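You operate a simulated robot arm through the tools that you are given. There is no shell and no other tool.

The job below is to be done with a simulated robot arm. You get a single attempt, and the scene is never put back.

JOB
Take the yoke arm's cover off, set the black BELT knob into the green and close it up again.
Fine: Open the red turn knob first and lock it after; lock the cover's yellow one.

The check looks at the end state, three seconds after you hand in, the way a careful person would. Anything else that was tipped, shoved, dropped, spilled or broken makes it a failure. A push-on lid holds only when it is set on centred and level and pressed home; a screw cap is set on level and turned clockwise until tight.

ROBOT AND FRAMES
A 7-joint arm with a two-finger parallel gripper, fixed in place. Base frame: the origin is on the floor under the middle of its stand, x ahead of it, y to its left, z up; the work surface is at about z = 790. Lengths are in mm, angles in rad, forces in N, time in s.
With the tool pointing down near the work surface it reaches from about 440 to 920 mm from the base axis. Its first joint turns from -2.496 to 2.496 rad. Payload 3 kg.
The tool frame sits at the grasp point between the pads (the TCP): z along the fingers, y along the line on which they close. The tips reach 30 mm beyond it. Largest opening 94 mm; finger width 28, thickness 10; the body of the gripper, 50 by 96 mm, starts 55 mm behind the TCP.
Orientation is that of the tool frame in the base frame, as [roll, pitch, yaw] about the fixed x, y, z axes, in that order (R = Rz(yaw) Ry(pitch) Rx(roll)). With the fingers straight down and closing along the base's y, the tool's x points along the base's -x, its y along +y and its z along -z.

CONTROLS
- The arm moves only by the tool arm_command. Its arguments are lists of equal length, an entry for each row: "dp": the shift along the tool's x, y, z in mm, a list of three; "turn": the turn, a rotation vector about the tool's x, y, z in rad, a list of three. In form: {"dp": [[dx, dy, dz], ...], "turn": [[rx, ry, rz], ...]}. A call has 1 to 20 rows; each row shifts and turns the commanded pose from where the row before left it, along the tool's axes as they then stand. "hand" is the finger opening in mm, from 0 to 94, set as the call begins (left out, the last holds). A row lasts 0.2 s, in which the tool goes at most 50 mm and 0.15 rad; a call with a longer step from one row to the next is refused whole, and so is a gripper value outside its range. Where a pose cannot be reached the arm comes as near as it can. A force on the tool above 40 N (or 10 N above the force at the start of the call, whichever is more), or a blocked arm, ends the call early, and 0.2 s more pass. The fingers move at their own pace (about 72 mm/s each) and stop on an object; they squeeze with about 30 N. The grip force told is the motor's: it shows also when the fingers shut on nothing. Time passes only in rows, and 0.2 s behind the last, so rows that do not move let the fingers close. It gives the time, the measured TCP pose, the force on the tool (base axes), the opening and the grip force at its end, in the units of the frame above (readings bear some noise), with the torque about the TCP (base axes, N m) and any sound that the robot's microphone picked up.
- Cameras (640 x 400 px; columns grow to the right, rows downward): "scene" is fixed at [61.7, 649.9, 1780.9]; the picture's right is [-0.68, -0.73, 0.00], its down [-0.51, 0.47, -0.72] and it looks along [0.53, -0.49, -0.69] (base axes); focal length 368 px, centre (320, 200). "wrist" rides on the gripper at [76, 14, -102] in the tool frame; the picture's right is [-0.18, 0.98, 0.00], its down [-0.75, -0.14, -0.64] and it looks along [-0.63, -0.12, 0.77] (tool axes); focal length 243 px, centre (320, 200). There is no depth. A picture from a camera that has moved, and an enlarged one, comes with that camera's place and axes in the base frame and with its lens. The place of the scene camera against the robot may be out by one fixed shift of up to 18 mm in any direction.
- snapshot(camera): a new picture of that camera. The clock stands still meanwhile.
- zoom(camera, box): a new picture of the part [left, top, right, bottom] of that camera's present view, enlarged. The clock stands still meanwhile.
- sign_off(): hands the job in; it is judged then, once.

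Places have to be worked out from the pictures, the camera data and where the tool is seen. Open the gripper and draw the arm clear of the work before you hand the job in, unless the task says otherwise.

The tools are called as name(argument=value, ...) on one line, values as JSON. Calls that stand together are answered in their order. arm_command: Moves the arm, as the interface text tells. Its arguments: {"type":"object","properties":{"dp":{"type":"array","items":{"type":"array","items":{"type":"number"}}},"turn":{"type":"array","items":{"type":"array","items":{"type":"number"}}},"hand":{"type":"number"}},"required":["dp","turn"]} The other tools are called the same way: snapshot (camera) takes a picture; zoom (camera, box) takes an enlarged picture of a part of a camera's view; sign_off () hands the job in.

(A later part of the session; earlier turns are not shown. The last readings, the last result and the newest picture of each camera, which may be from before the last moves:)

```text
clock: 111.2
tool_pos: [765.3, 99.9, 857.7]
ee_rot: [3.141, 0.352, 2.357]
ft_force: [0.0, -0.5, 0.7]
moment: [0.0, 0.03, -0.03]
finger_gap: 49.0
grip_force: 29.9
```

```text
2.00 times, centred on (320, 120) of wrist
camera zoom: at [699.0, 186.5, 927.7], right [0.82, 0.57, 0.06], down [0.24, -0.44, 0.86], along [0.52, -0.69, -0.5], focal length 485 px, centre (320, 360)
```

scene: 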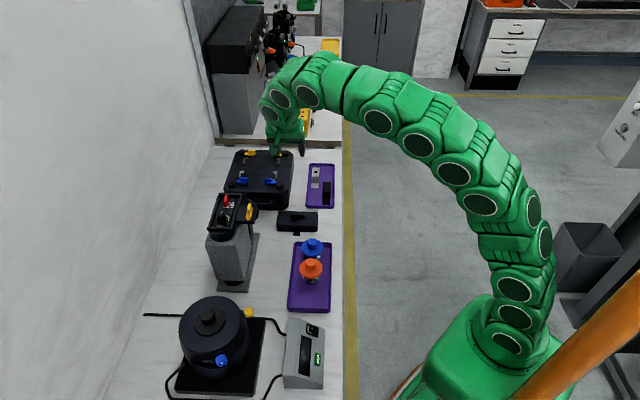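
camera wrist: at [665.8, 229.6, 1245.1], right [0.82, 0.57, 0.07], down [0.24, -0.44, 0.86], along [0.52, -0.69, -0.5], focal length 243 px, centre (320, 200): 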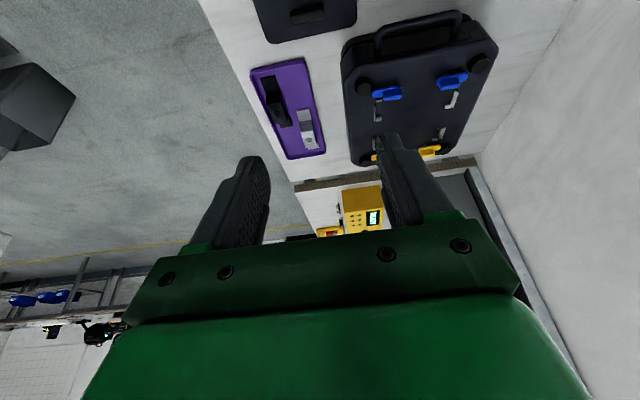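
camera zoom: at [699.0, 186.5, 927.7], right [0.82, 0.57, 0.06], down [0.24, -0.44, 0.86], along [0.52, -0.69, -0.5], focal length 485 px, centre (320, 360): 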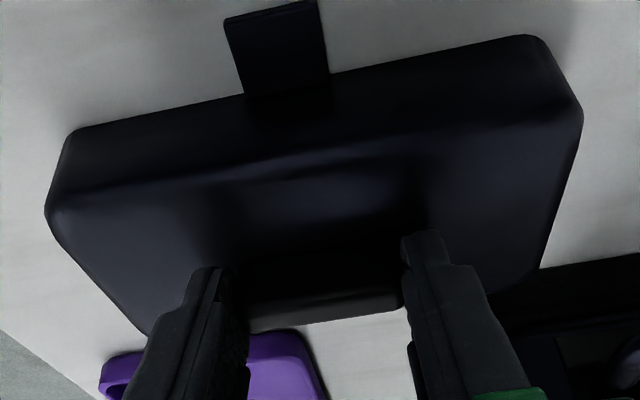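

Gripped again (49 mm). I lift it straight up slowly, then to z ≈ 1197.

arm_command(dp=[[-1, 0, -2.8], [-1.7, 0, -4.7], [-3.4, 0, -9.4], [-6.8, 0, -18.8], [-8.5, 0, -23.5], [-8.5, 0, -23.5], [-8.5, 0, -23.5], [-8.5, 0, -23.5], [-8.5, 0, -23.5], [-8.5, 0, -23.5], [-8.5, 0, -23.5], [-8.5, 0, -23.5], [-8.5, 0, -23.5], [-8.5, 0, -23.5], [-8.5, 0, -23.5], [-8.5, 0, -23.5], [-3.4, 0, -9.4], [0, 0, 0]], turn=[[0, 0, 0], [0, 0, 0], [0, 0, 0], [0, 0, 0], [0, 0, 0], [0, 0, 0], [0, 0, 0], [0, 0, 0], [0, 0, 0], [0, 0, 0], [0, 0, 0], [0, 0, 0], [0, 0, 0], [0, 0, 0], [0, 0, 0], [0, 0, 0], [0, 0, 0], [0, 0, 0]])

zoom(camera="wrist", box=[180, 0, 460, 230])

snapshot(camera="scene")

```text
clock: 115.0
tool_pos: [763.7, 101.1, 1205.4]
ee_rot: [3.14, 0.352, 2.352]
ft_force: [-0.3, -0.6, -0.9]
moment: [-0.02, 0.01, -0.01]
finger_gap: 49.2
grip_force: 30.3
```

```text
1.74 times, centred on (320, 115) of wrist
camera zoom: at [696.9, 188.1, 1275.6], right [0.82, 0.57, 0.06], down [0.24, -0.44, 0.86], along [0.52, -0.69, -0.5], focal length 422 px, centre (320, 348)
```

zoom: 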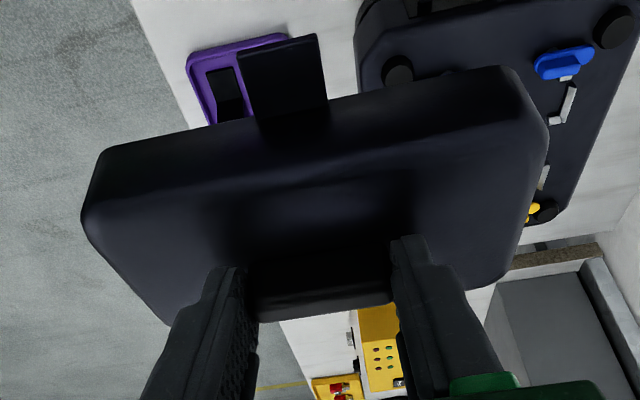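

```text
taken
```

scene: 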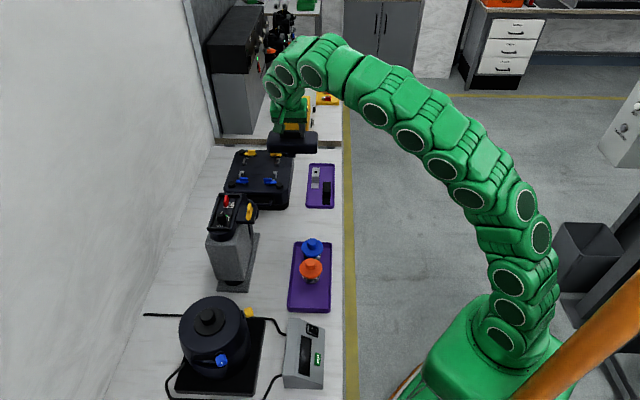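

The in-hand pose matches the earlier one closely. I rotate it back 90° counter-clockwise here.

arm_command(dp=[[0, 0, 0], [0, 0, 0], [0, 0, 0], [0, 0, 0], [0, 0, 0], [0, 0, 0], [0, 0, 0], [0, 0, 0], [0, 0, 0], [0, 0, 0], [0, 0, 0], [0, 0, 0], [0, 0, 0], [0, 0, 0], [0, 0, 0], [0, 0, 0], [0, 0, 0], [0, 0, 0]], turn=[[-0.0171, 0, -0.047], [-0.0342, 0, -0.094], [-0.0342, 0, -0.094], [-0.0342, 0, -0.094], [-0.0342, 0, -0.094], [-0.0342, 0, -0.094], [-0.0342, 0, -0.094], [-0.0342, 0, -0.094], [-0.0342, 0, -0.094], [-0.0342, 0, -0.094], [-0.0342, 0, -0.094], [-0.0342, 0, -0.094], [-0.0342, 0, -0.094], [-0.0342, 0, -0.094], [-0.0342, 0, -0.094], [-0.0342, 0, -0.094], [-0.0086, 0, -0.0236], [0, 0, 0]])

```text
clock: 118.8
tool_pos: [763.4, 100.7, 1205.7]
ee_rot: [-3.138, 0.35, -2.349]
ft_force: [0.4, -0.2, -0.8]
moment: [-0.01, 0.02, 0.01]
finger_gap: 49.5
grip_force: 30.2
```

Now I carry it back over the yoke arm, to TCP ≈ (754.8, 355.7, 1200).

arm_command(dp=[[-5.4, 6.2, 2.2], [-5.4, 6.2, 2.2], [-10.85, 12.35, 4.37], [-10.85, 12.35, 4.37], [-10.85, 12.35, 4.37], [-10.85, 12.35, 4.37], [-10.85, 12.35, 4.37], [-10.85, 12.35, 4.37], [-10.85, 12.35, 4.37], [-10.85, 12.35, 4.37], [-10.85, 12.35, 4.37], [-10.85, 12.35, 4.37], [-10.85, 12.35, 4.37], [-10.85, 12.35, 4.37], [-10.85, 12.35, 4.37], [-5.4, 6.2, 2.2], [-5.4, 6.2, 2.2], [0, 0, 0]], turn=[[0, 0, 0], [0, 0, 0], [0, 0, 0], [0, 0, 0], [0, 0, 0], [0, 0, 0], [0, 0, 0], [0, 0, 0], [0, 0, 0], [0, 0, 0], [0, 0, 0], [0, 0, 0], [0, 0, 0], [0, 0, 0], [0, 0, 0], [0, 0, 0], [0, 0, 0], [0, 0, 0]])

zoom(camera="wrist", box=[180, 0, 460, 230])

zoom(camera="scene", box=[165, 130, 293, 230])

```text
clock: 122.6
tool_pos: [755.5, 354.9, 1197.6]
ee_rot: [-3.136, 0.35, -2.349]
ft_force: [0.6, 0.6, -1.3]
moment: [0.01, 0.01, 0.03]
finger_gap: 49.2
grip_force: 30.2
```

```text
1.74 times, centred on (320, 115) of wrist
camera zoom: at [668.6, 291.0, 1268.2], right [-0.58, 0.81, 0.06], down [0.44, 0.25, 0.86], along [0.69, 0.52, -0.5], focal length 422 px, centre (320, 348)
```

zoom: 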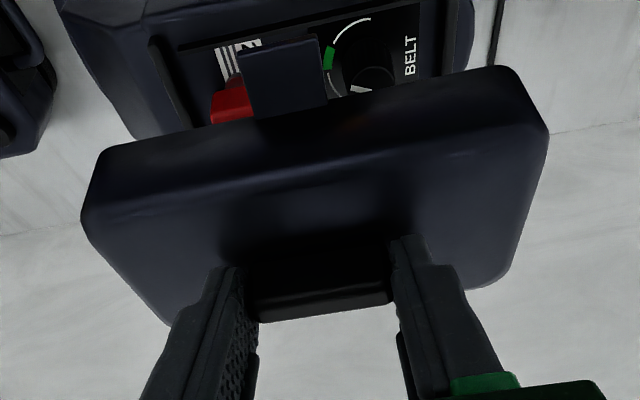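

```text
4.00 times, centred on (229, 180) of scene
camera zoom: at [61.7, 649.9, 1780.9], right [-0.68, -0.73, 0.0], down [-0.51, 0.47, -0.72], along [0.53, -0.49, -0.69], focal length 1472 px, centre (684, 280)
```

zoom: 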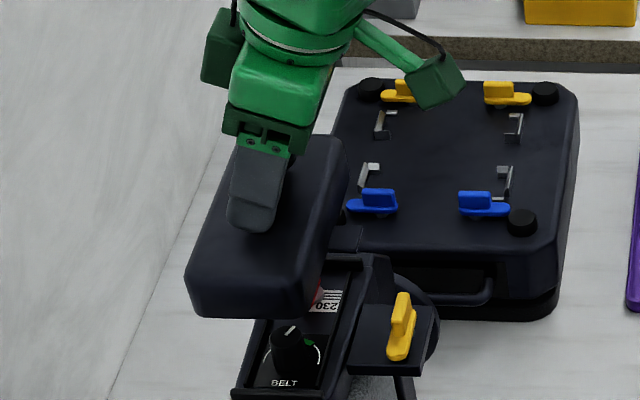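

Almost identical to the view just after removal. I apply a small correction (+1.2 mm sideways, −0.005 rad yaw) and lower to about z=1147 to compare with the earlier view.

arm_command(dp=[[0, 1.2, 0], [3.4, 0, 9.4], [3.4, 0, 9.4], [3.4, 0, 9.4], [3.4, 0, 9.4], [3.4, 0, 9.4], [0, 0, 0]], turn=[[0.0017, 0, 0.0047], [0, 0, 0], [0, 0, 0], [0, 0, 0], [0, 0, 0], [0, 0, 0], [0, 0, 0]])

zoom(camera="scene", box=[185, 160, 281, 220])

zoom(camera="wrist", box=[180, 0, 460, 230])

```text
clock: 124.2
tool_pos: [754.3, 356.4, 1147.7]
ee_rot: [-3.138, 0.35, -2.355]
ft_force: [1.1, 1.1, -0.3]
moment: [-0.01, -0.04, -0.01]
finger_gap: 49.3
grip_force: 29.9
```

```text
6.67 times, centred on (233, 190) of scene
camera zoom: at [61.7, 649.9, 1780.9], right [-0.68, -0.73, 0.0], down [-0.51, 0.47, -0.72], along [0.53, -0.49, -0.69], focal length 2454 px, centre (900, 267)
```

zoom: 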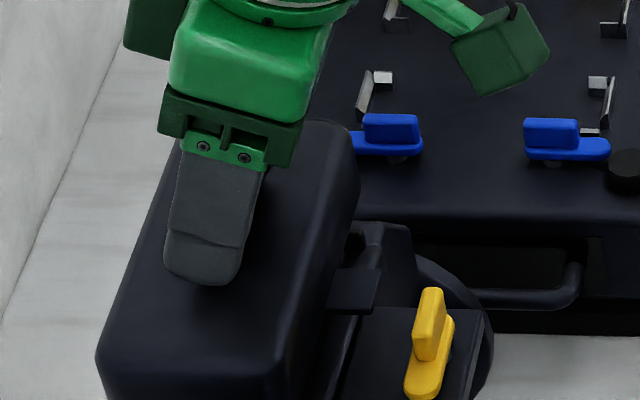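

```text
1.74 times, centred on (320, 115) of wrist
camera zoom: at [667.4, 292.5, 1218.7], right [-0.57, 0.82, 0.06], down [0.44, 0.25, 0.86], along [0.69, 0.52, -0.5], focal length 422 px, centre (320, 348)
```

zoom: 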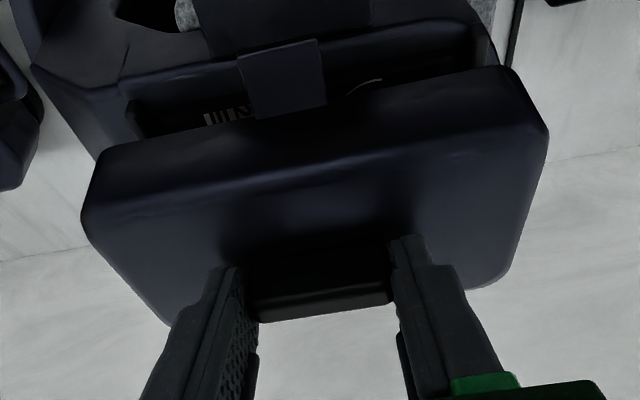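

Compared with the removal views, the cover is about 1–1.5 mm too far outward. I shift 1.2 mm inward and lower to z ≈ 1124.

arm_command(dp=[[1.1, 0, -0.4], [1.7, 0, 4.7], [1.7, 0, 4.7], [1.7, 0, 4.7], [1.7, 0, 4.7], [1.4, 0, 3.8], [0, 0, 0]], turn=[[0, 0, 0], [0, 0, 0], [0, 0, 0], [0, 0, 0], [0, 0, 0], [0, 0, 0], [0, 0, 0]])

zoom(camera="scene", box=[185, 160, 281, 220])

zoom(camera="wrist", box=[180, 0, 460, 230])

```text
clock: 125.8
tool_pos: [754.5, 356.0, 1123.3]
ee_rot: [-3.137, 0.349, -2.356]
ft_force: [0.5, 0.0, 0.2]
moment: [0.03, 0.03, -0.01]
finger_gap: 49.2
grip_force: 30.1
```

```text
6.67 times, centred on (233, 190) of scene
camera zoom: at [61.7, 649.9, 1780.9], right [-0.68, -0.73, 0.0], down [-0.51, 0.47, -0.72], along [0.53, -0.49, -0.69], focal length 2454 px, centre (900, 267)
```

zoom: 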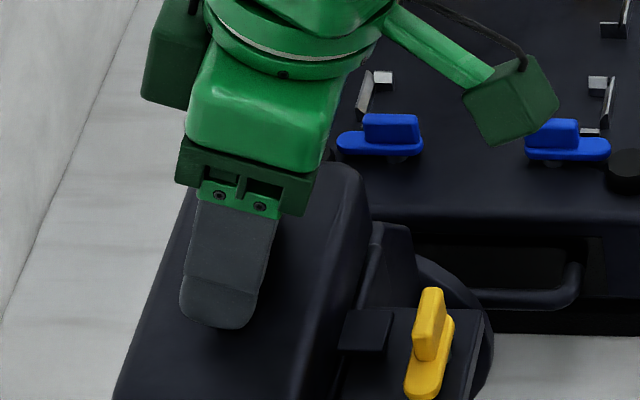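

```text
1.74 times, centred on (320, 115) of wrist
camera zoom: at [666.6, 291.5, 1194.6], right [-0.57, 0.82, 0.06], down [0.44, 0.25, 0.86], along [0.69, 0.52, -0.5], focal length 422 px, centre (320, 348)
```

zoom: 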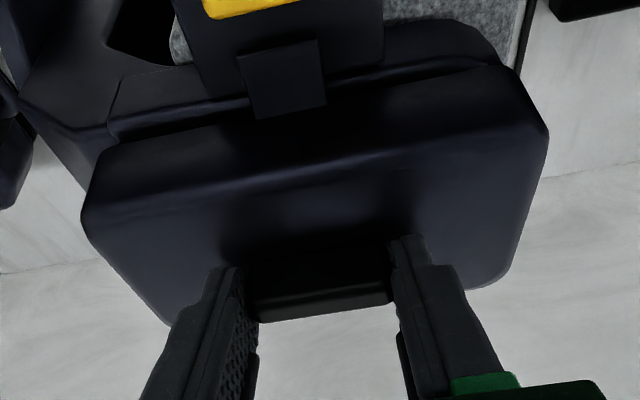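

Matches the earlier view at this height. I lower in 2 mm steps towards the seat (z ≈ 1114.7).

arm_command(dp=[[0.68, 0, 1.88], [0.68, 0, 1.88], [0.68, 0, 1.88], [0, 0, 0]], turn=[[0, 0, 0], [0, 0, 0], [0, 0, 0], [0, 0, 0]])

```text
clock: 126.8
tool_pos: [754.2, 355.4, 1117.5]
ee_rot: [-3.137, 0.349, -2.354]
ft_force: [0.4, -1.0, 0.1]
moment: [0.03, 0.03, -0.01]
finger_gap: 49.2
grip_force: 30.0
```

No contact so far at 1117.5. I go on in 1 mm steps.

arm_command(dp=[[0.34, 0, 0.94], [0.34, 0, 0.94], [0.34, 0, 0.94], [0, 0, 0]], turn=[[0, 0, 0], [0, 0, 0], [0, 0, 0], [0, 0, 0]])

zoom(camera="scene", box=[185, 160, 281, 220])

zoom(camera="wrist", box=[180, 0, 460, 230])

```text
clock: 127.8
tool_pos: [753.7, 355.0, 1115.1]
ee_rot: [-3.137, 0.351, -2.353]
ft_force: [-0.2, 0.8, 2.8]
moment: [0.31, 0.17, 0.05]
finger_gap: 49.3
grip_force: 29.4
```

```text
6.67 times, centred on (233, 190) of scene
camera zoom: at [61.7, 649.9, 1780.9], right [-0.68, -0.73, 0.0], down [-0.51, 0.47, -0.72], along [0.53, -0.49, -0.69], focal length 2454 px, centre (900, 267)
```

zoom: 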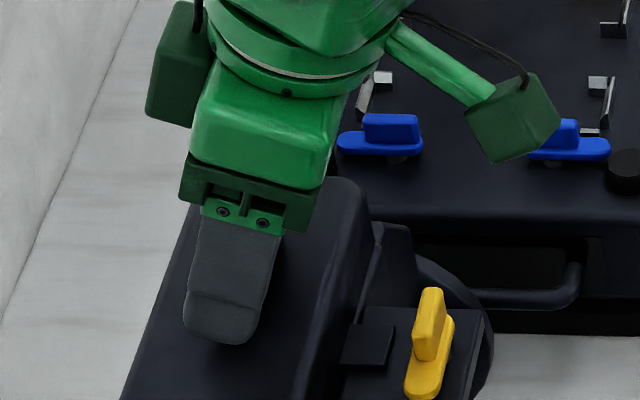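

```text
1.74 times, centred on (320, 115) of wrist
camera zoom: at [667.1, 291.6, 1185.8], right [-0.57, 0.82, 0.06], down [0.44, 0.25, 0.86], along [0.69, 0.52, -0.5], focal length 422 px, centre (320, 348)
```

zoom: 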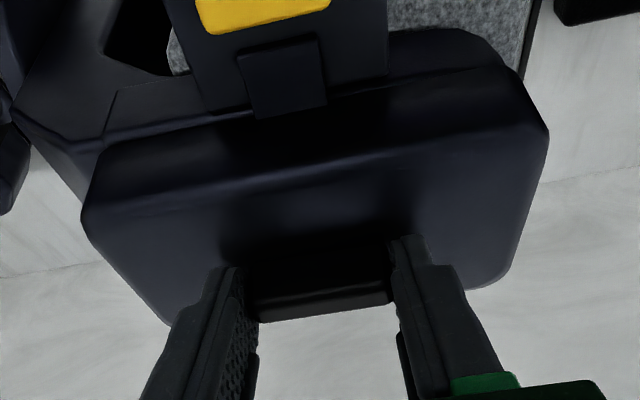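

First light contact (3 N). I press down further in small steps and watch the force.

arm_command(dp=[[0.25, 0, 0.7], [0.25, 0, 0.7], [0, 0, 0]], turn=[[0, 0, 0], [0, 0, 0], [0, 0, 0]])

zoom(camera="scene", box=[222, 195, 262, 220])

```text
clock: 128.6
tool_pos: [754.7, 354.8, 1114.0]
ee_rot: [-3.136, 0.352, -2.355]
ft_force: [-2.0, 1.2, 17.2]
moment: [0.67, -0.2, -0.1]
finger_gap: 49.3
grip_force: 29.6
```

```text
16.00 times, centred on (242, 208) of scene
camera zoom: at [61.7, 649.9, 1780.9], right [-0.68, -0.73, 0.0], down [-0.51, 0.47, -0.72], along [0.53, -0.49, -0.69], focal length 5889 px, centre (1568, 80)
```

zoom: 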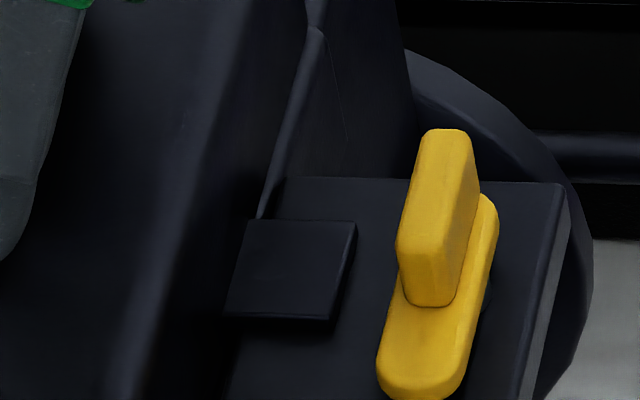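

Contact builds (17 N). I press a bit more, staying under the limit.

arm_command(dp=[[0.25, 0, 0.7], [0.25, 0, 0.7], [0, 0, 0]], turn=[[0, 0, 0], [0, 0, 0], [0, 0, 0]])

zoom(camera="scene", box=[222, 195, 262, 220])

zoom(camera="wrist", box=[180, 0, 460, 230])

```text
clock: 129.4
tool_pos: [754.6, 355.1, 1115.0]
ee_rot: [-3.137, 0.355, -2.354]
ft_force: [-3.3, -0.6, 8.5]
moment: [0.13, 0.52, 0.11]
finger_gap: 49.4
grip_force: 30.1
stopped in row 3: the force on the tool passed its limit at 42 N (the readings are from after the stop); the commanded pose is now the measured one
```

```text
16.00 times, centred on (242, 208) of scene
camera zoom: at [61.7, 649.9, 1780.9], right [-0.68, -0.73, 0.0], down [-0.51, 0.47, -0.72], along [0.53, -0.49, -0.69], focal length 5889 px, centre (1568, 80)
```

zoom: 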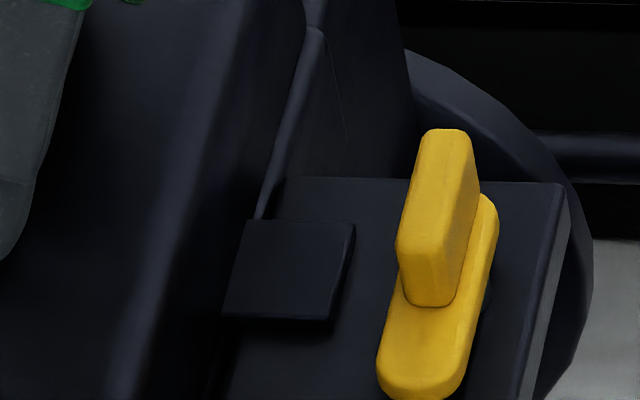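

```text
1.74 times, centred on (320, 115) of wrist
camera zoom: at [667.0, 291.4, 1184.7], right [-0.57, 0.82, 0.06], down [0.44, 0.24, 0.86], along [0.69, 0.52, -0.5], focal length 422 px, centre (320, 348)
```

zoom: 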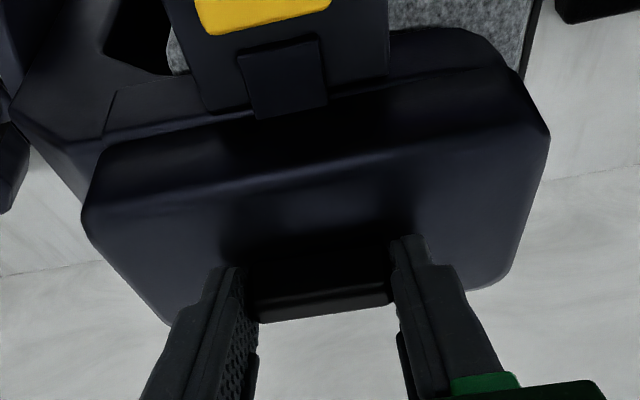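

The cover rests solidly at the same height as before. I release it, withdraw along the tool axis, and compare with the very first pictures.

arm_command(dp=[[0, 0, 0], [0, 0, 0], [0, 0, -8], [0, 0, -20], [0, 0, -30], [0, 0, -30], [0, 0, -20], [0, 0, 0]], turn=[[0, 0, 0], [0, 0, 0], [0, 0, 0], [0, 0, 0], [0, 0, 0], [0, 0, 0], [0, 0, 0], [0, 0, 0]], hand=68)

zoom(camera="scene", box=[195, 175, 275, 225])

zoom(camera="wrist", box=[200, 0, 440, 150])

zoom(camera="scene", box=[195, 220, 275, 300])

```text
clock: 131.2
tool_pos: [727.8, 331.1, 1213.9]
ee_rot: [-3.137, 0.353, -2.353]
ft_force: [0.0, 0.7, 0.1]
moment: [-0.03, 0.0, 0.01]
finger_gap: 67.7
grip_force: 0.1
```

```text
8.00 times, centred on (235, 200) of scene
camera zoom: at [61.7, 649.9, 1780.9], right [-0.68, -0.73, 0.0], down [-0.51, 0.47, -0.72], along [0.53, -0.49, -0.69], focal length 2944 px, centre (1000, 200)
```

zoom: 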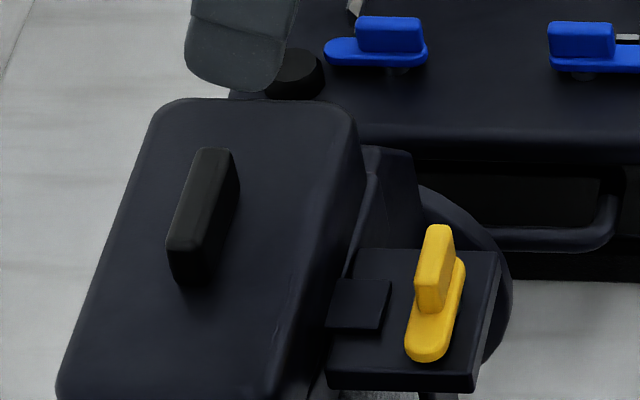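

```text
2.67 times, centred on (320, 75) of wrist
camera zoom: at [641.2, 265.9, 1284.7], right [-0.57, 0.82, 0.06], down [0.44, 0.25, 0.86], along [0.69, 0.52, -0.5], focal length 647 px, centre (320, 533)
```

zoom: 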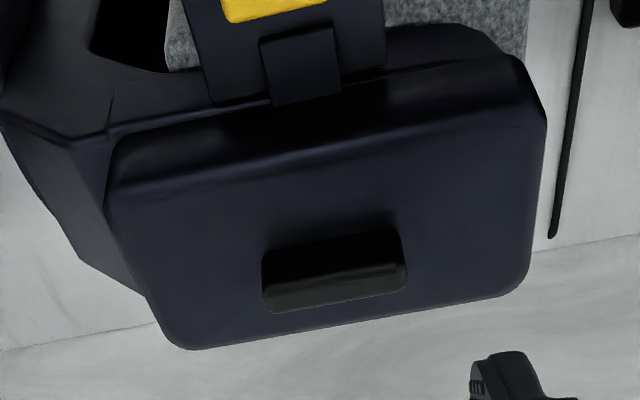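

```text
5.00 times, centred on (235, 260) of scene
camera zoom: at [61.7, 649.9, 1780.9], right [-0.68, -0.73, 0.0], down [-0.51, 0.47, -0.72], along [0.53, -0.49, -0.69], focal length 1840 px, centre (745, -100)
```

zoom: 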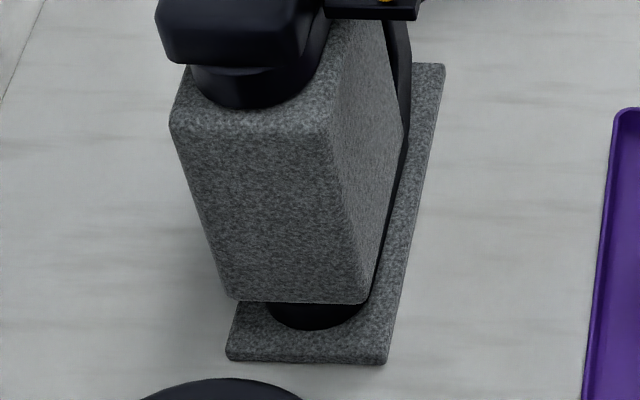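

The scene view suggests the cover sits about 2–3 mm further outward than originally. I take the same enlarged boxes as at the start for a precise comparison.

zoom(camera="scene", box=[232, 198, 264, 222])

zoom(camera="scene", box=[195, 160, 291, 220])

zoom(camera="scene", box=[200, 218, 248, 248])

```text
16.00 times, centred on (248, 210) of scene
camera zoom: at [61.7, 649.9, 1780.9], right [-0.68, -0.73, 0.0], down [-0.51, 0.47, -0.72], along [0.53, -0.49, -0.69], focal length 5889 px, centre (1472, 40)
```

zoom: 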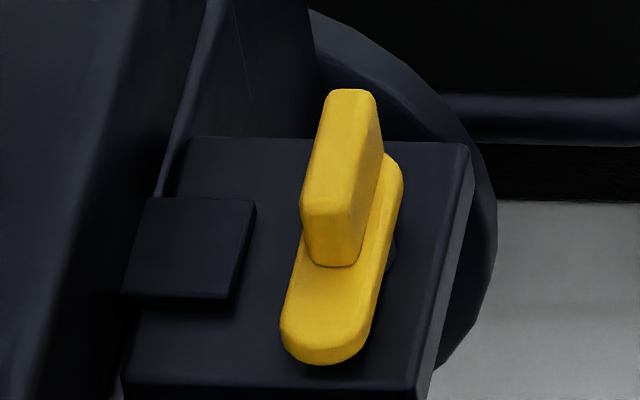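

```text
6.67 times, centred on (243, 190) of scene
camera zoom: at [61.7, 649.9, 1780.9], right [-0.68, -0.73, 0.0], down [-0.51, 0.47, -0.72], along [0.53, -0.49, -0.69], focal length 2454 px, centre (833, 267)
```

zoom: 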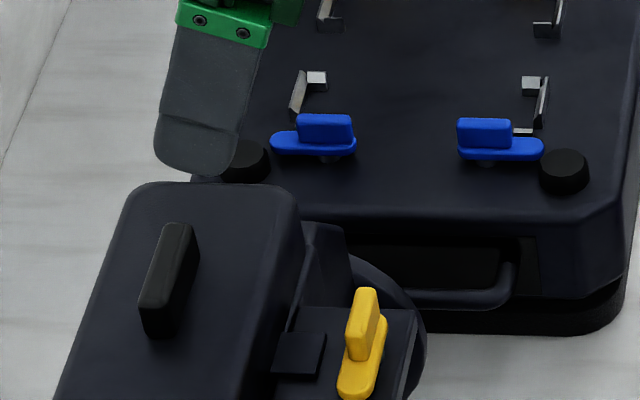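

```text
13.33 times, centred on (224, 233) of scene
camera zoom: at [61.7, 649.9, 1780.9], right [-0.68, -0.73, 0.0], down [-0.51, 0.47, -0.72], along [0.53, -0.49, -0.69], focal length 4907 px, centre (1600, -240)
```

zoom: 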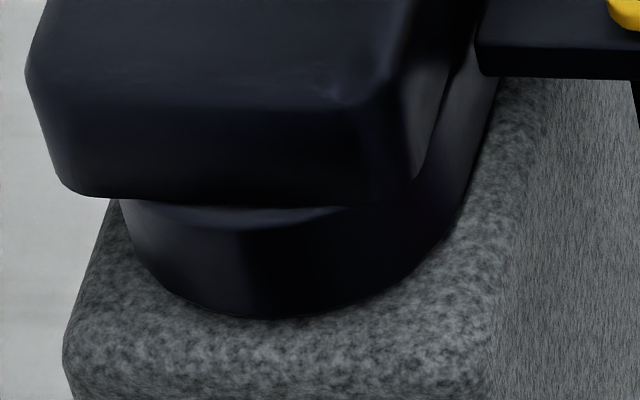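

The cover sits about 2.4 mm too far outward (level, same height). I re-grip it, lift it a hair, shift it inward, and set it down again. First I go back down to the bar.

arm_command(dp=[[0, 0, 20], [0, 0, 30], [0, 0, 30], [0, 0, 15], [0, 0, 8], [0, 0, 0]], turn=[[0, 0, 0], [0, 0, 0], [0, 0, 0], [0, 0, 0], [0, 0, 0], [0, 0, 0]])

zoom(camera="wrist", box=[220, 70, 420, 230])

```text
clock: 132.6
tool_pos: [754.2, 354.1, 1118.4]
ee_rot: [-3.135, 0.356, -2.356]
ft_force: [-0.4, -0.4, 1.0]
moment: [0.0, 0.01, 0.03]
finger_gap: 68.3
grip_force: 0.0
```

```text
2.50 times, centred on (320, 150) of wrist
camera zoom: at [667.1, 291.7, 1188.7], right [-0.57, 0.82, 0.06], down [0.44, 0.25, 0.86], along [0.69, 0.52, -0.5], focal length 606 px, centre (320, 325)
```

zoom: 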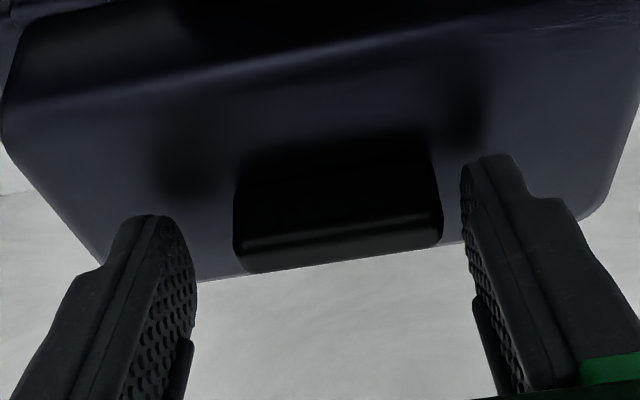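

The bar is about 2 mm to one side; I centre, go down 3 mm, and close on it.

arm_command(dp=[[0.5, 2.0, 1.4], [0.4, 0, 1.2], [0, 0, 0]], turn=[[0, 0, 0], [0, 0, 0], [0, 0, 0]])

arm_command(dp=[[0, 0, 0], [0, 0, 0], [0, 0, 0]], turn=[[0, 0, 0], [0, 0, 0], [0, 0, 0]], hand=30)

zoom(camera="wrist", box=[220, 70, 420, 230])

zoom(camera="scene", box=[232, 198, 264, 222])

```text
clock: 133.4
tool_pos: [751.9, 356.5, 1116.6]
ee_rot: [-3.136, 0.355, -2.354]
ft_force: [0.3, -0.1, -0.3]
moment: [-0.02, 0.04, 0.0]
finger_gap: 68.0
grip_force: 0.0
```

```text
clock: 134.2
tool_pos: [753.0, 355.5, 1116.8]
ee_rot: [-3.137, 0.355, -2.353]
ft_force: [0.1, -0.4, 0.9]
moment: [0.11, 0.01, -0.01]
finger_gap: 49.1
grip_force: 30.2
```

```text
2.50 times, centred on (320, 150) of wrist
camera zoom: at [665.0, 292.1, 1186.4], right [-0.57, 0.82, 0.06], down [0.44, 0.25, 0.86], along [0.69, 0.52, -0.5], focal length 606 px, centre (320, 325)
```

zoom: 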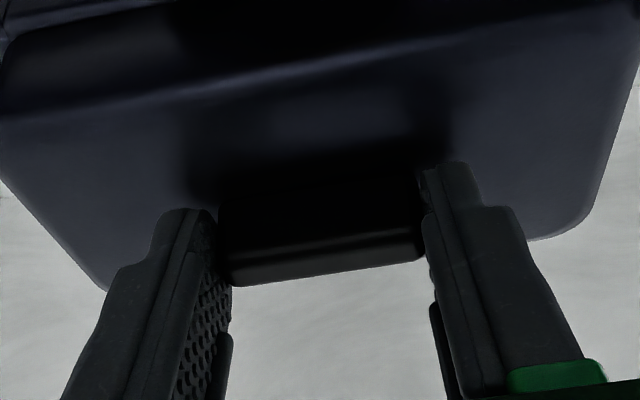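

```text
16.00 times, centred on (248, 210) of scene
camera zoom: at [61.7, 649.9, 1780.9], right [-0.68, -0.73, 0.0], down [-0.51, 0.47, -0.72], along [0.53, -0.49, -0.69], focal length 5889 px, centre (1472, 40)
```

zoom: 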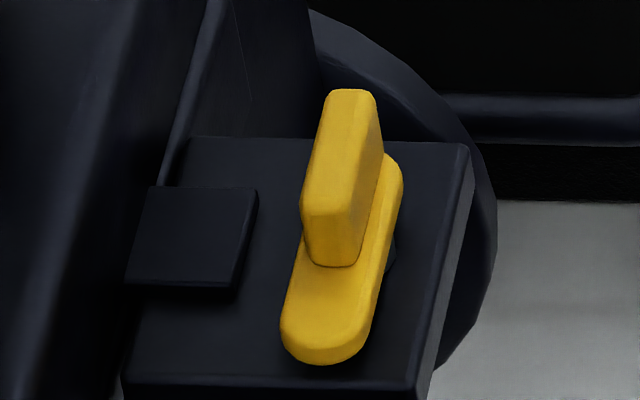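

Gripping pulled the cover slightly along the arm. I press down 2 mm to see whether it's still seated and where the tab ends up.

arm_command(dp=[[0.25, 0, 0.7], [0.25, 0, 0.7], [0, 0, 0]], turn=[[0, 0, 0], [0, 0, 0], [0, 0, 0]])

zoom(camera="scene", box=[232, 198, 264, 222])

```text
clock: 135.0
tool_pos: [751.4, 356.4, 1116.0]
ee_rot: [-3.135, 0.358, -2.356]
ft_force: [0.4, -1.7, 20.2]
moment: [-0.13, 0.13, 0.08]
finger_gap: 49.2
grip_force: 30.1
```

```text
16.00 times, centred on (248, 210) of scene
camera zoom: at [61.7, 649.9, 1780.9], right [-0.68, -0.73, 0.0], down [-0.51, 0.47, -0.72], along [0.53, -0.49, -0.69], focal length 5889 px, centre (1472, 40)
```

zoom: 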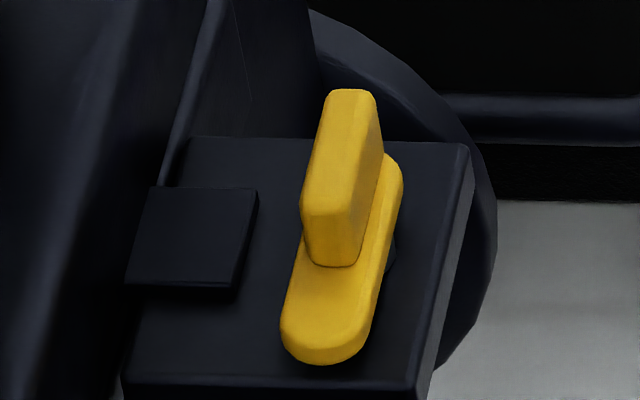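

Seated at 20 N and the tab is now within about 1–1.5 mm of its original place, slightly outward. I raise 1.5 mm, shift 1.3 mm inward, and lower again.

arm_command(dp=[[-0.7, 0, -1.9], [1.2, 0, -0.4], [0.35, 0, 0.95], [0.35, 0, 0.95], [0, 0, 0]], turn=[[0, 0, 0], [0, 0, 0], [0, 0, 0], [0, 0, 0], [0, 0, 0]])

zoom(camera="scene", box=[232, 198, 264, 222])

zoom(camera="scene", box=[195, 220, 275, 300])

```text
clock: 136.2
tool_pos: [751.3, 354.6, 1115.9]
ee_rot: [-3.135, 0.356, -2.354]
ft_force: [0.7, 2.2, 21.4]
moment: [0.14, 0.05, 0.01]
finger_gap: 49.0
grip_force: 30.2
```

```text
16.00 times, centred on (248, 210) of scene
camera zoom: at [61.7, 649.9, 1780.9], right [-0.68, -0.73, 0.0], down [-0.51, 0.47, -0.72], along [0.53, -0.49, -0.69], focal length 5889 px, centre (1472, 40)
```

zoom: 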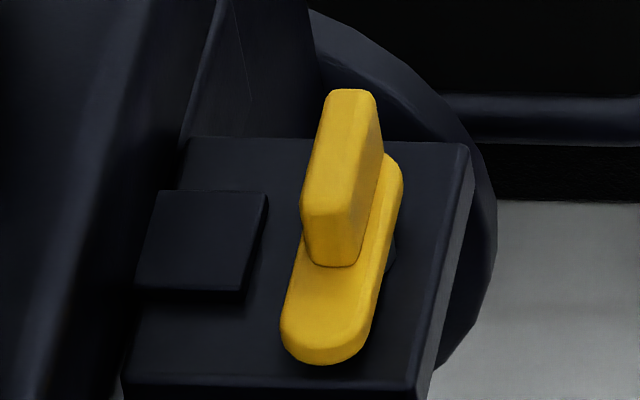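

```text
5.00 times, centred on (235, 260) of scene
camera zoom: at [61.7, 649.9, 1780.9], right [-0.68, -0.73, 0.0], down [-0.51, 0.47, -0.72], along [0.53, -0.49, -0.69], focal length 1840 px, centre (745, -100)
```

zoom: 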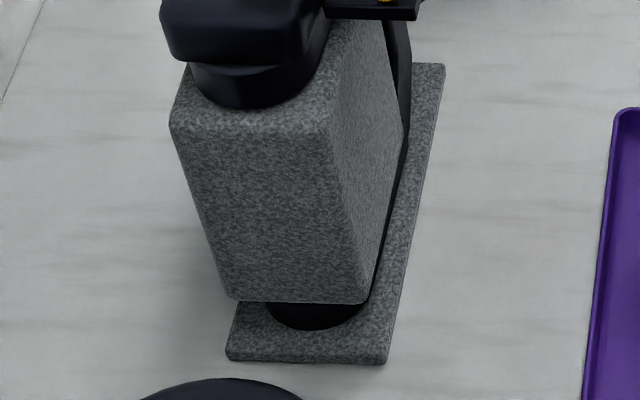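

The tab and the cover's edge now coincide with the original picture. I ease the pressure a bit and open the fingers gently.

arm_command(dp=[[-0.2, 0, -0.56], [0, 0, 0]], turn=[[0, 0, 0], [0, 0, 0]])

arm_command(dp=[[0, 0, 0], [0, 0, 0]], turn=[[0, 0, 0], [0, 0, 0]], hand=54)

zoom(camera="scene", box=[232, 198, 264, 222])

zoom(camera="wrist", box=[220, 70, 420, 230])

```text
clock: 136.8
tool_pos: [751.7, 355.1, 1116.3]
ee_rot: [-3.137, 0.356, -2.354]
ft_force: [0.7, 4.9, 18.8]
moment: [0.6, -0.29, 0.04]
finger_gap: 49.2
grip_force: 30.0
```

```text
clock: 137.4
tool_pos: [750.5, 355.0, 1115.5]
ee_rot: [-3.135, 0.352, -2.356]
ft_force: [0.8, -1.5, 4.7]
moment: [0.01, 0.09, 0.03]
finger_gap: 52.9
grip_force: 0.1
```

```text
16.00 times, centred on (248, 210) of scene
camera zoom: at [61.7, 649.9, 1780.9], right [-0.68, -0.73, 0.0], down [-0.51, 0.47, -0.72], along [0.53, -0.49, -0.69], focal length 5889 px, centre (1472, 40)
```

zoom: 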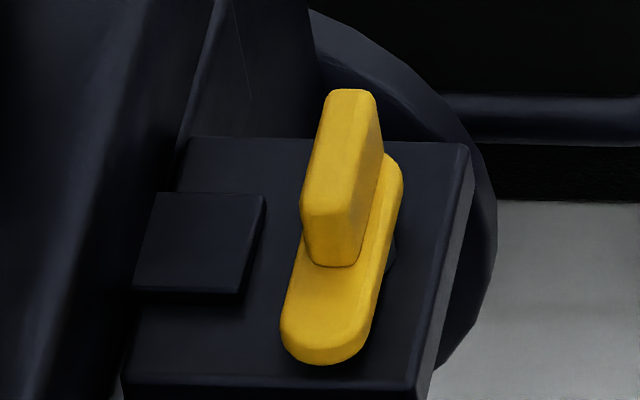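

```text
2.50 times, centred on (320, 150) of wrist
camera zoom: at [663.4, 290.9, 1185.1], right [-0.57, 0.82, 0.06], down [0.44, 0.25, 0.86], along [0.69, 0.52, -0.5], focal length 606 px, centre (320, 325)
```

zoom: 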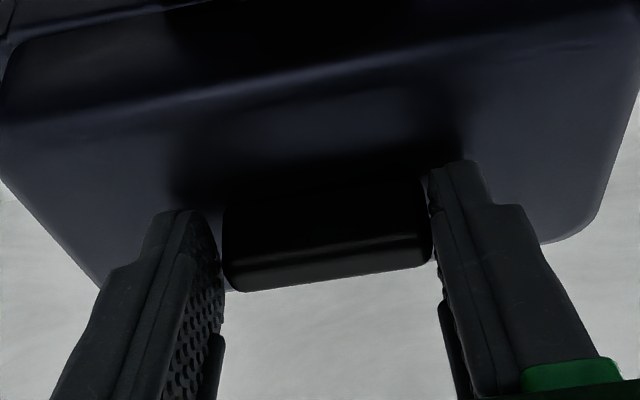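

The cover stayed put on release. With the fingertips still beside the bar I press on the cover's top to seat it fully.

arm_command(dp=[[0.2, 0, 0.5], [0.2, 0, 0.5], [0, 0, 0]], turn=[[0, 0, 0], [0, 0, 0], [0, 0, 0]], hand=57)

```text
clock: 138.2
tool_pos: [750.6, 355.3, 1114.1]
ee_rot: [-3.134, 0.353, -2.353]
ft_force: [-1.9, -1.9, 11.4]
moment: [0.15, 0.33, 0.06]
finger_gap: 56.5
grip_force: 0.1
```

Only 11 N so far; a bit more.

arm_command(dp=[[0.25, 0, 0.6], [0.25, 0, 0.6], [0, 0, 0]], turn=[[0, 0, 0], [0, 0, 0], [0, 0, 0]])

zoom(camera="scene", box=[232, 198, 264, 222])

```text
clock: 139.0
tool_pos: [750.4, 353.9, 1114.2]
ee_rot: [-3.135, 0.355, -2.354]
ft_force: [-3.9, -8.0, 30.5]
moment: [0.21, 0.69, 0.13]
finger_gap: 56.9
grip_force: 0.1
```

```text
16.00 times, centred on (248, 210) of scene
camera zoom: at [61.7, 649.9, 1780.9], right [-0.68, -0.73, 0.0], down [-0.51, 0.47, -0.72], along [0.53, -0.49, -0.69], focal length 5889 px, centre (1472, 40)
```

zoom: 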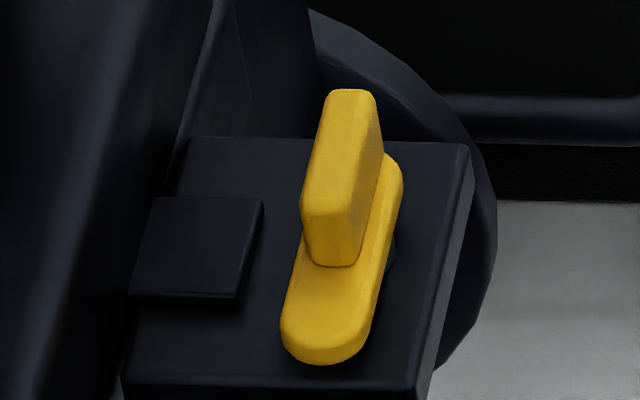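

Pressed home with about 30 N. I lift straight off and withdraw, then compare again.

arm_command(dp=[[-0.7, 0, -1.9], [-1.7, 0, -4.7], [-3.4, 0, -9.4], [-3.4, 0, -9.4], [0, 0, -25], [0, 0, -30], [0, 0, 0]], turn=[[0, 0, 0], [0, 0, 0], [0, 0, 0], [0, 0, 0], [0, 0, 0], [0, 0, 0], [0, 0, 0]])

zoom(camera="scene", box=[232, 198, 264, 222])

zoom(camera="scene", box=[195, 175, 275, 225])

zoom(camera="wrist", box=[180, 0, 460, 175])

```text
clock: 140.6
tool_pos: [737.5, 342.0, 1192.4]
ee_rot: [-3.137, 0.354, -2.356]
ft_force: [0.2, 0.6, 0.4]
moment: [0.0, 0.02, 0.02]
finger_gap: 57.0
grip_force: 0.1
```

```text
16.00 times, centred on (248, 210) of scene
camera zoom: at [61.7, 649.9, 1780.9], right [-0.68, -0.73, 0.0], down [-0.51, 0.47, -0.72], along [0.53, -0.49, -0.69], focal length 5889 px, centre (1472, 40)
```

zoom: 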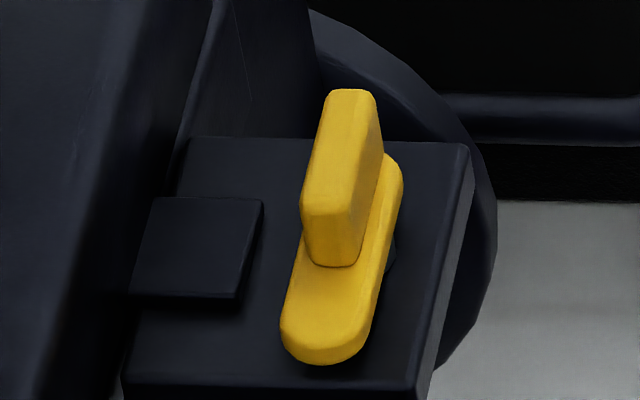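

```text
8.00 times, centred on (235, 200) of scene
camera zoom: at [61.7, 649.9, 1780.9], right [-0.68, -0.73, 0.0], down [-0.51, 0.47, -0.72], along [0.53, -0.49, -0.69], focal length 2944 px, centre (1000, 200)
```

zoom: 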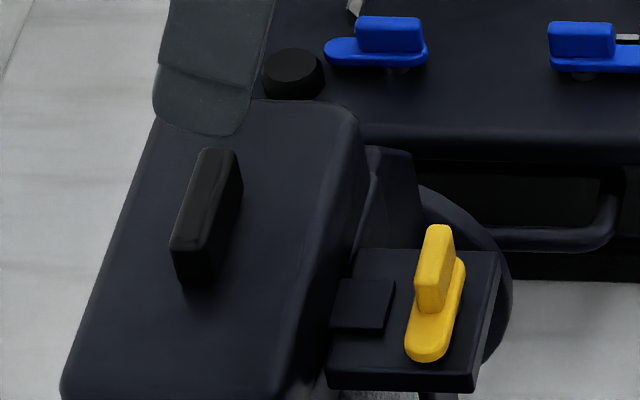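

```text
2.29 times, centred on (320, 88) of wrist
camera zoom: at [650.8, 278.0, 1261.8], right [-0.57, 0.82, 0.06], down [0.44, 0.25, 0.86], along [0.69, 0.52, -0.5], focal length 555 px, centre (320, 457)
```

zoom: 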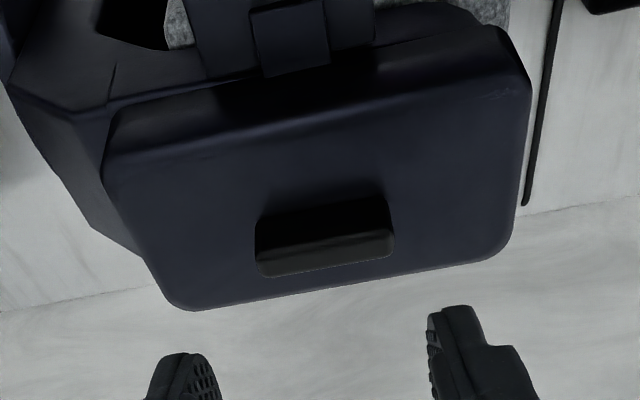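

The press nudged the cover about 1 mm outward and 1–2 mm along the arm. My tool line is unchanged, so I re-grip once more to re-centre it the same way as before, without pressing after release this time.

arm_command(dp=[[0, 0, 30], [0, 0, 25], [3.4, 0, 9.4], [3.4, 0, 9.4], [1.4, 0, 3.9], [0, 0, 0]], turn=[[0, 0, 0], [0, 0, 0], [0, 0, 0], [0, 0, 0], [0, 0, 0], [0, 0, 0]], hand=62)

arm_command(dp=[[0, 0, 0], [0, 0, 0], [0, 0, 0]], turn=[[0, 0, 0], [0, 0, 0], [0, 0, 0]], hand=30)

zoom(camera="scene", box=[232, 198, 264, 222])

zoom(camera="scene", box=[195, 175, 275, 225])

```text
clock: 142.0
tool_pos: [751.2, 354.9, 1114.9]
ee_rot: [-3.137, 0.355, -2.356]
ft_force: [0.8, -0.8, 1.1]
moment: [0.0, 0.01, -0.01]
finger_gap: 62.1
grip_force: 0.1
```

```text
clock: 142.8
tool_pos: [751.5, 352.8, 1116.4]
ee_rot: [-3.137, 0.355, -2.354]
ft_force: [0.2, 1.2, 2.5]
moment: [0.22, -0.01, -0.02]
finger_gap: 49.5
grip_force: 29.8
```

```text
16.00 times, centred on (248, 210) of scene
camera zoom: at [61.7, 649.9, 1780.9], right [-0.68, -0.73, 0.0], down [-0.51, 0.47, -0.72], along [0.53, -0.49, -0.69], focal length 5889 px, centre (1472, 40)
```

zoom: 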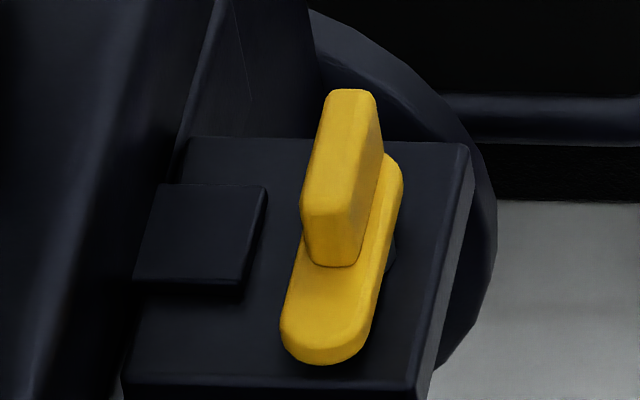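

```text
8.00 times, centred on (235, 200) of scene
camera zoom: at [61.7, 649.9, 1780.9], right [-0.68, -0.73, 0.0], down [-0.51, 0.47, -0.72], along [0.53, -0.49, -0.69], focal length 2944 px, centre (1000, 200)
```

zoom: 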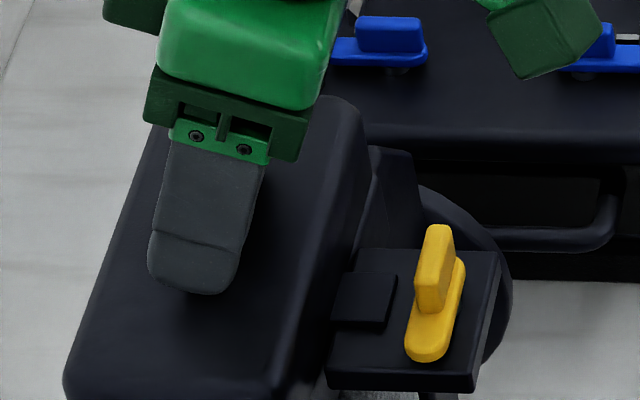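

Gripped. I lower until about 20 N again and look where the tab is.

arm_command(dp=[[0.25, 0, 0.7], [0.25, 0, 0.7], [0, 0, 0]], turn=[[0, 0, 0], [0, 0, 0], [0, 0, 0]])

zoom(camera="scene", box=[232, 198, 264, 222])

```text
clock: 143.6
tool_pos: [752.2, 353.2, 1115.2]
ee_rot: [-3.134, 0.356, -2.354]
ft_force: [-3.8, -1.9, 19.1]
moment: [-0.05, 0.23, 0.03]
finger_gap: 49.5
grip_force: 30.0
```

```text
16.00 times, centred on (248, 210) of scene
camera zoom: at [61.7, 649.9, 1780.9], right [-0.68, -0.73, 0.0], down [-0.51, 0.47, -0.72], along [0.53, -0.49, -0.69], focal length 5889 px, centre (1472, 40)
```

zoom: 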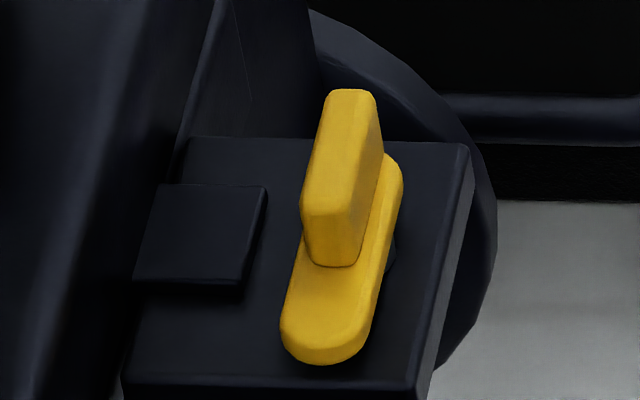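

Under 19 N it's seated but about 2 mm too far along the arm away from the camera. I raise 1.5 mm, shift +1.8 mm sideways and 0.5 mm inward, and lower again.

arm_command(dp=[[-0.7, 0, -1.9], [0.5, 1.8, -0.15], [0.35, 0, 0.95], [0.35, 0, 0.95], [0, 0, 0]], turn=[[0, 0, 0], [0, 0, 0], [0, 0, 0], [0, 0, 0], [0, 0, 0]])

zoom(camera="scene", box=[232, 198, 264, 222])

```text
clock: 144.8
tool_pos: [750.3, 356.1, 1117.1]
ee_rot: [-3.136, 0.357, -2.355]
ft_force: [-0.5, -6.3, 19.3]
moment: [-0.14, 0.07, -0.04]
finger_gap: 48.9
grip_force: 30.0
```

```text
16.00 times, centred on (248, 210) of scene
camera zoom: at [61.7, 649.9, 1780.9], right [-0.68, -0.73, 0.0], down [-0.51, 0.47, -0.72], along [0.53, -0.49, -0.69], focal length 5889 px, centre (1472, 40)
```

zoom: 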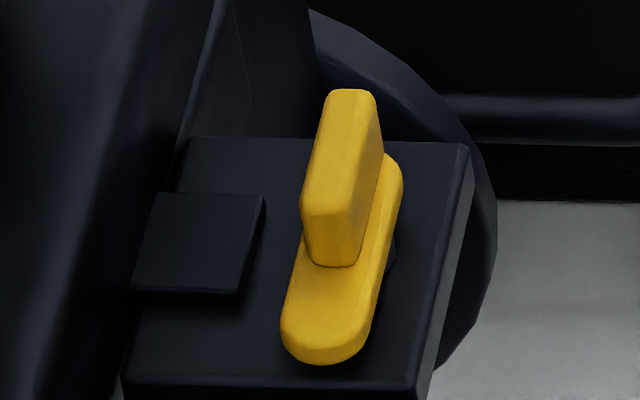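

T position matches now; still 0.8 mm outward. One more tiny inward shift, then press.

arm_command(dp=[[-0.5, 0, -1.4], [0.8, 0, -0.3], [0.3, 0, 0.8], [0.3, 0, 0.9], [0, 0, 0]], turn=[[0, 0, 0], [0, 0, 0], [0, 0, 0], [0, 0, 0], [0, 0, 0]])

zoom(camera="scene", box=[232, 198, 264, 222])

```text
clock: 146.0
tool_pos: [748.7, 355.8, 1115.7]
ee_rot: [-3.134, 0.355, -2.354]
ft_force: [-5.0, 2.6, 21.0]
moment: [0.1, 0.28, 0.1]
finger_gap: 49.2
grip_force: 29.6
```

```text
16.00 times, centred on (248, 210) of scene
camera zoom: at [61.7, 649.9, 1780.9], right [-0.68, -0.73, 0.0], down [-0.51, 0.47, -0.72], along [0.53, -0.49, -0.69], focal length 5889 px, centre (1472, 40)
```

zoom: 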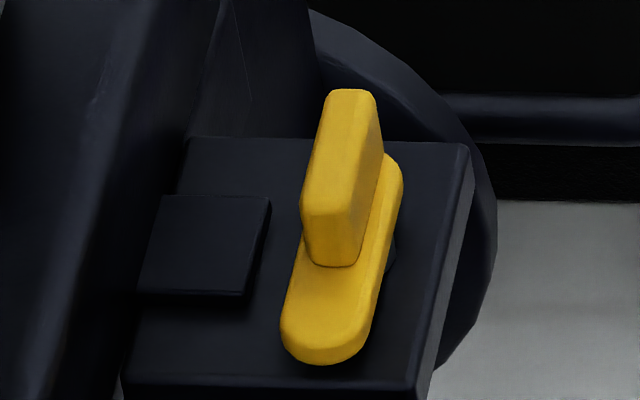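

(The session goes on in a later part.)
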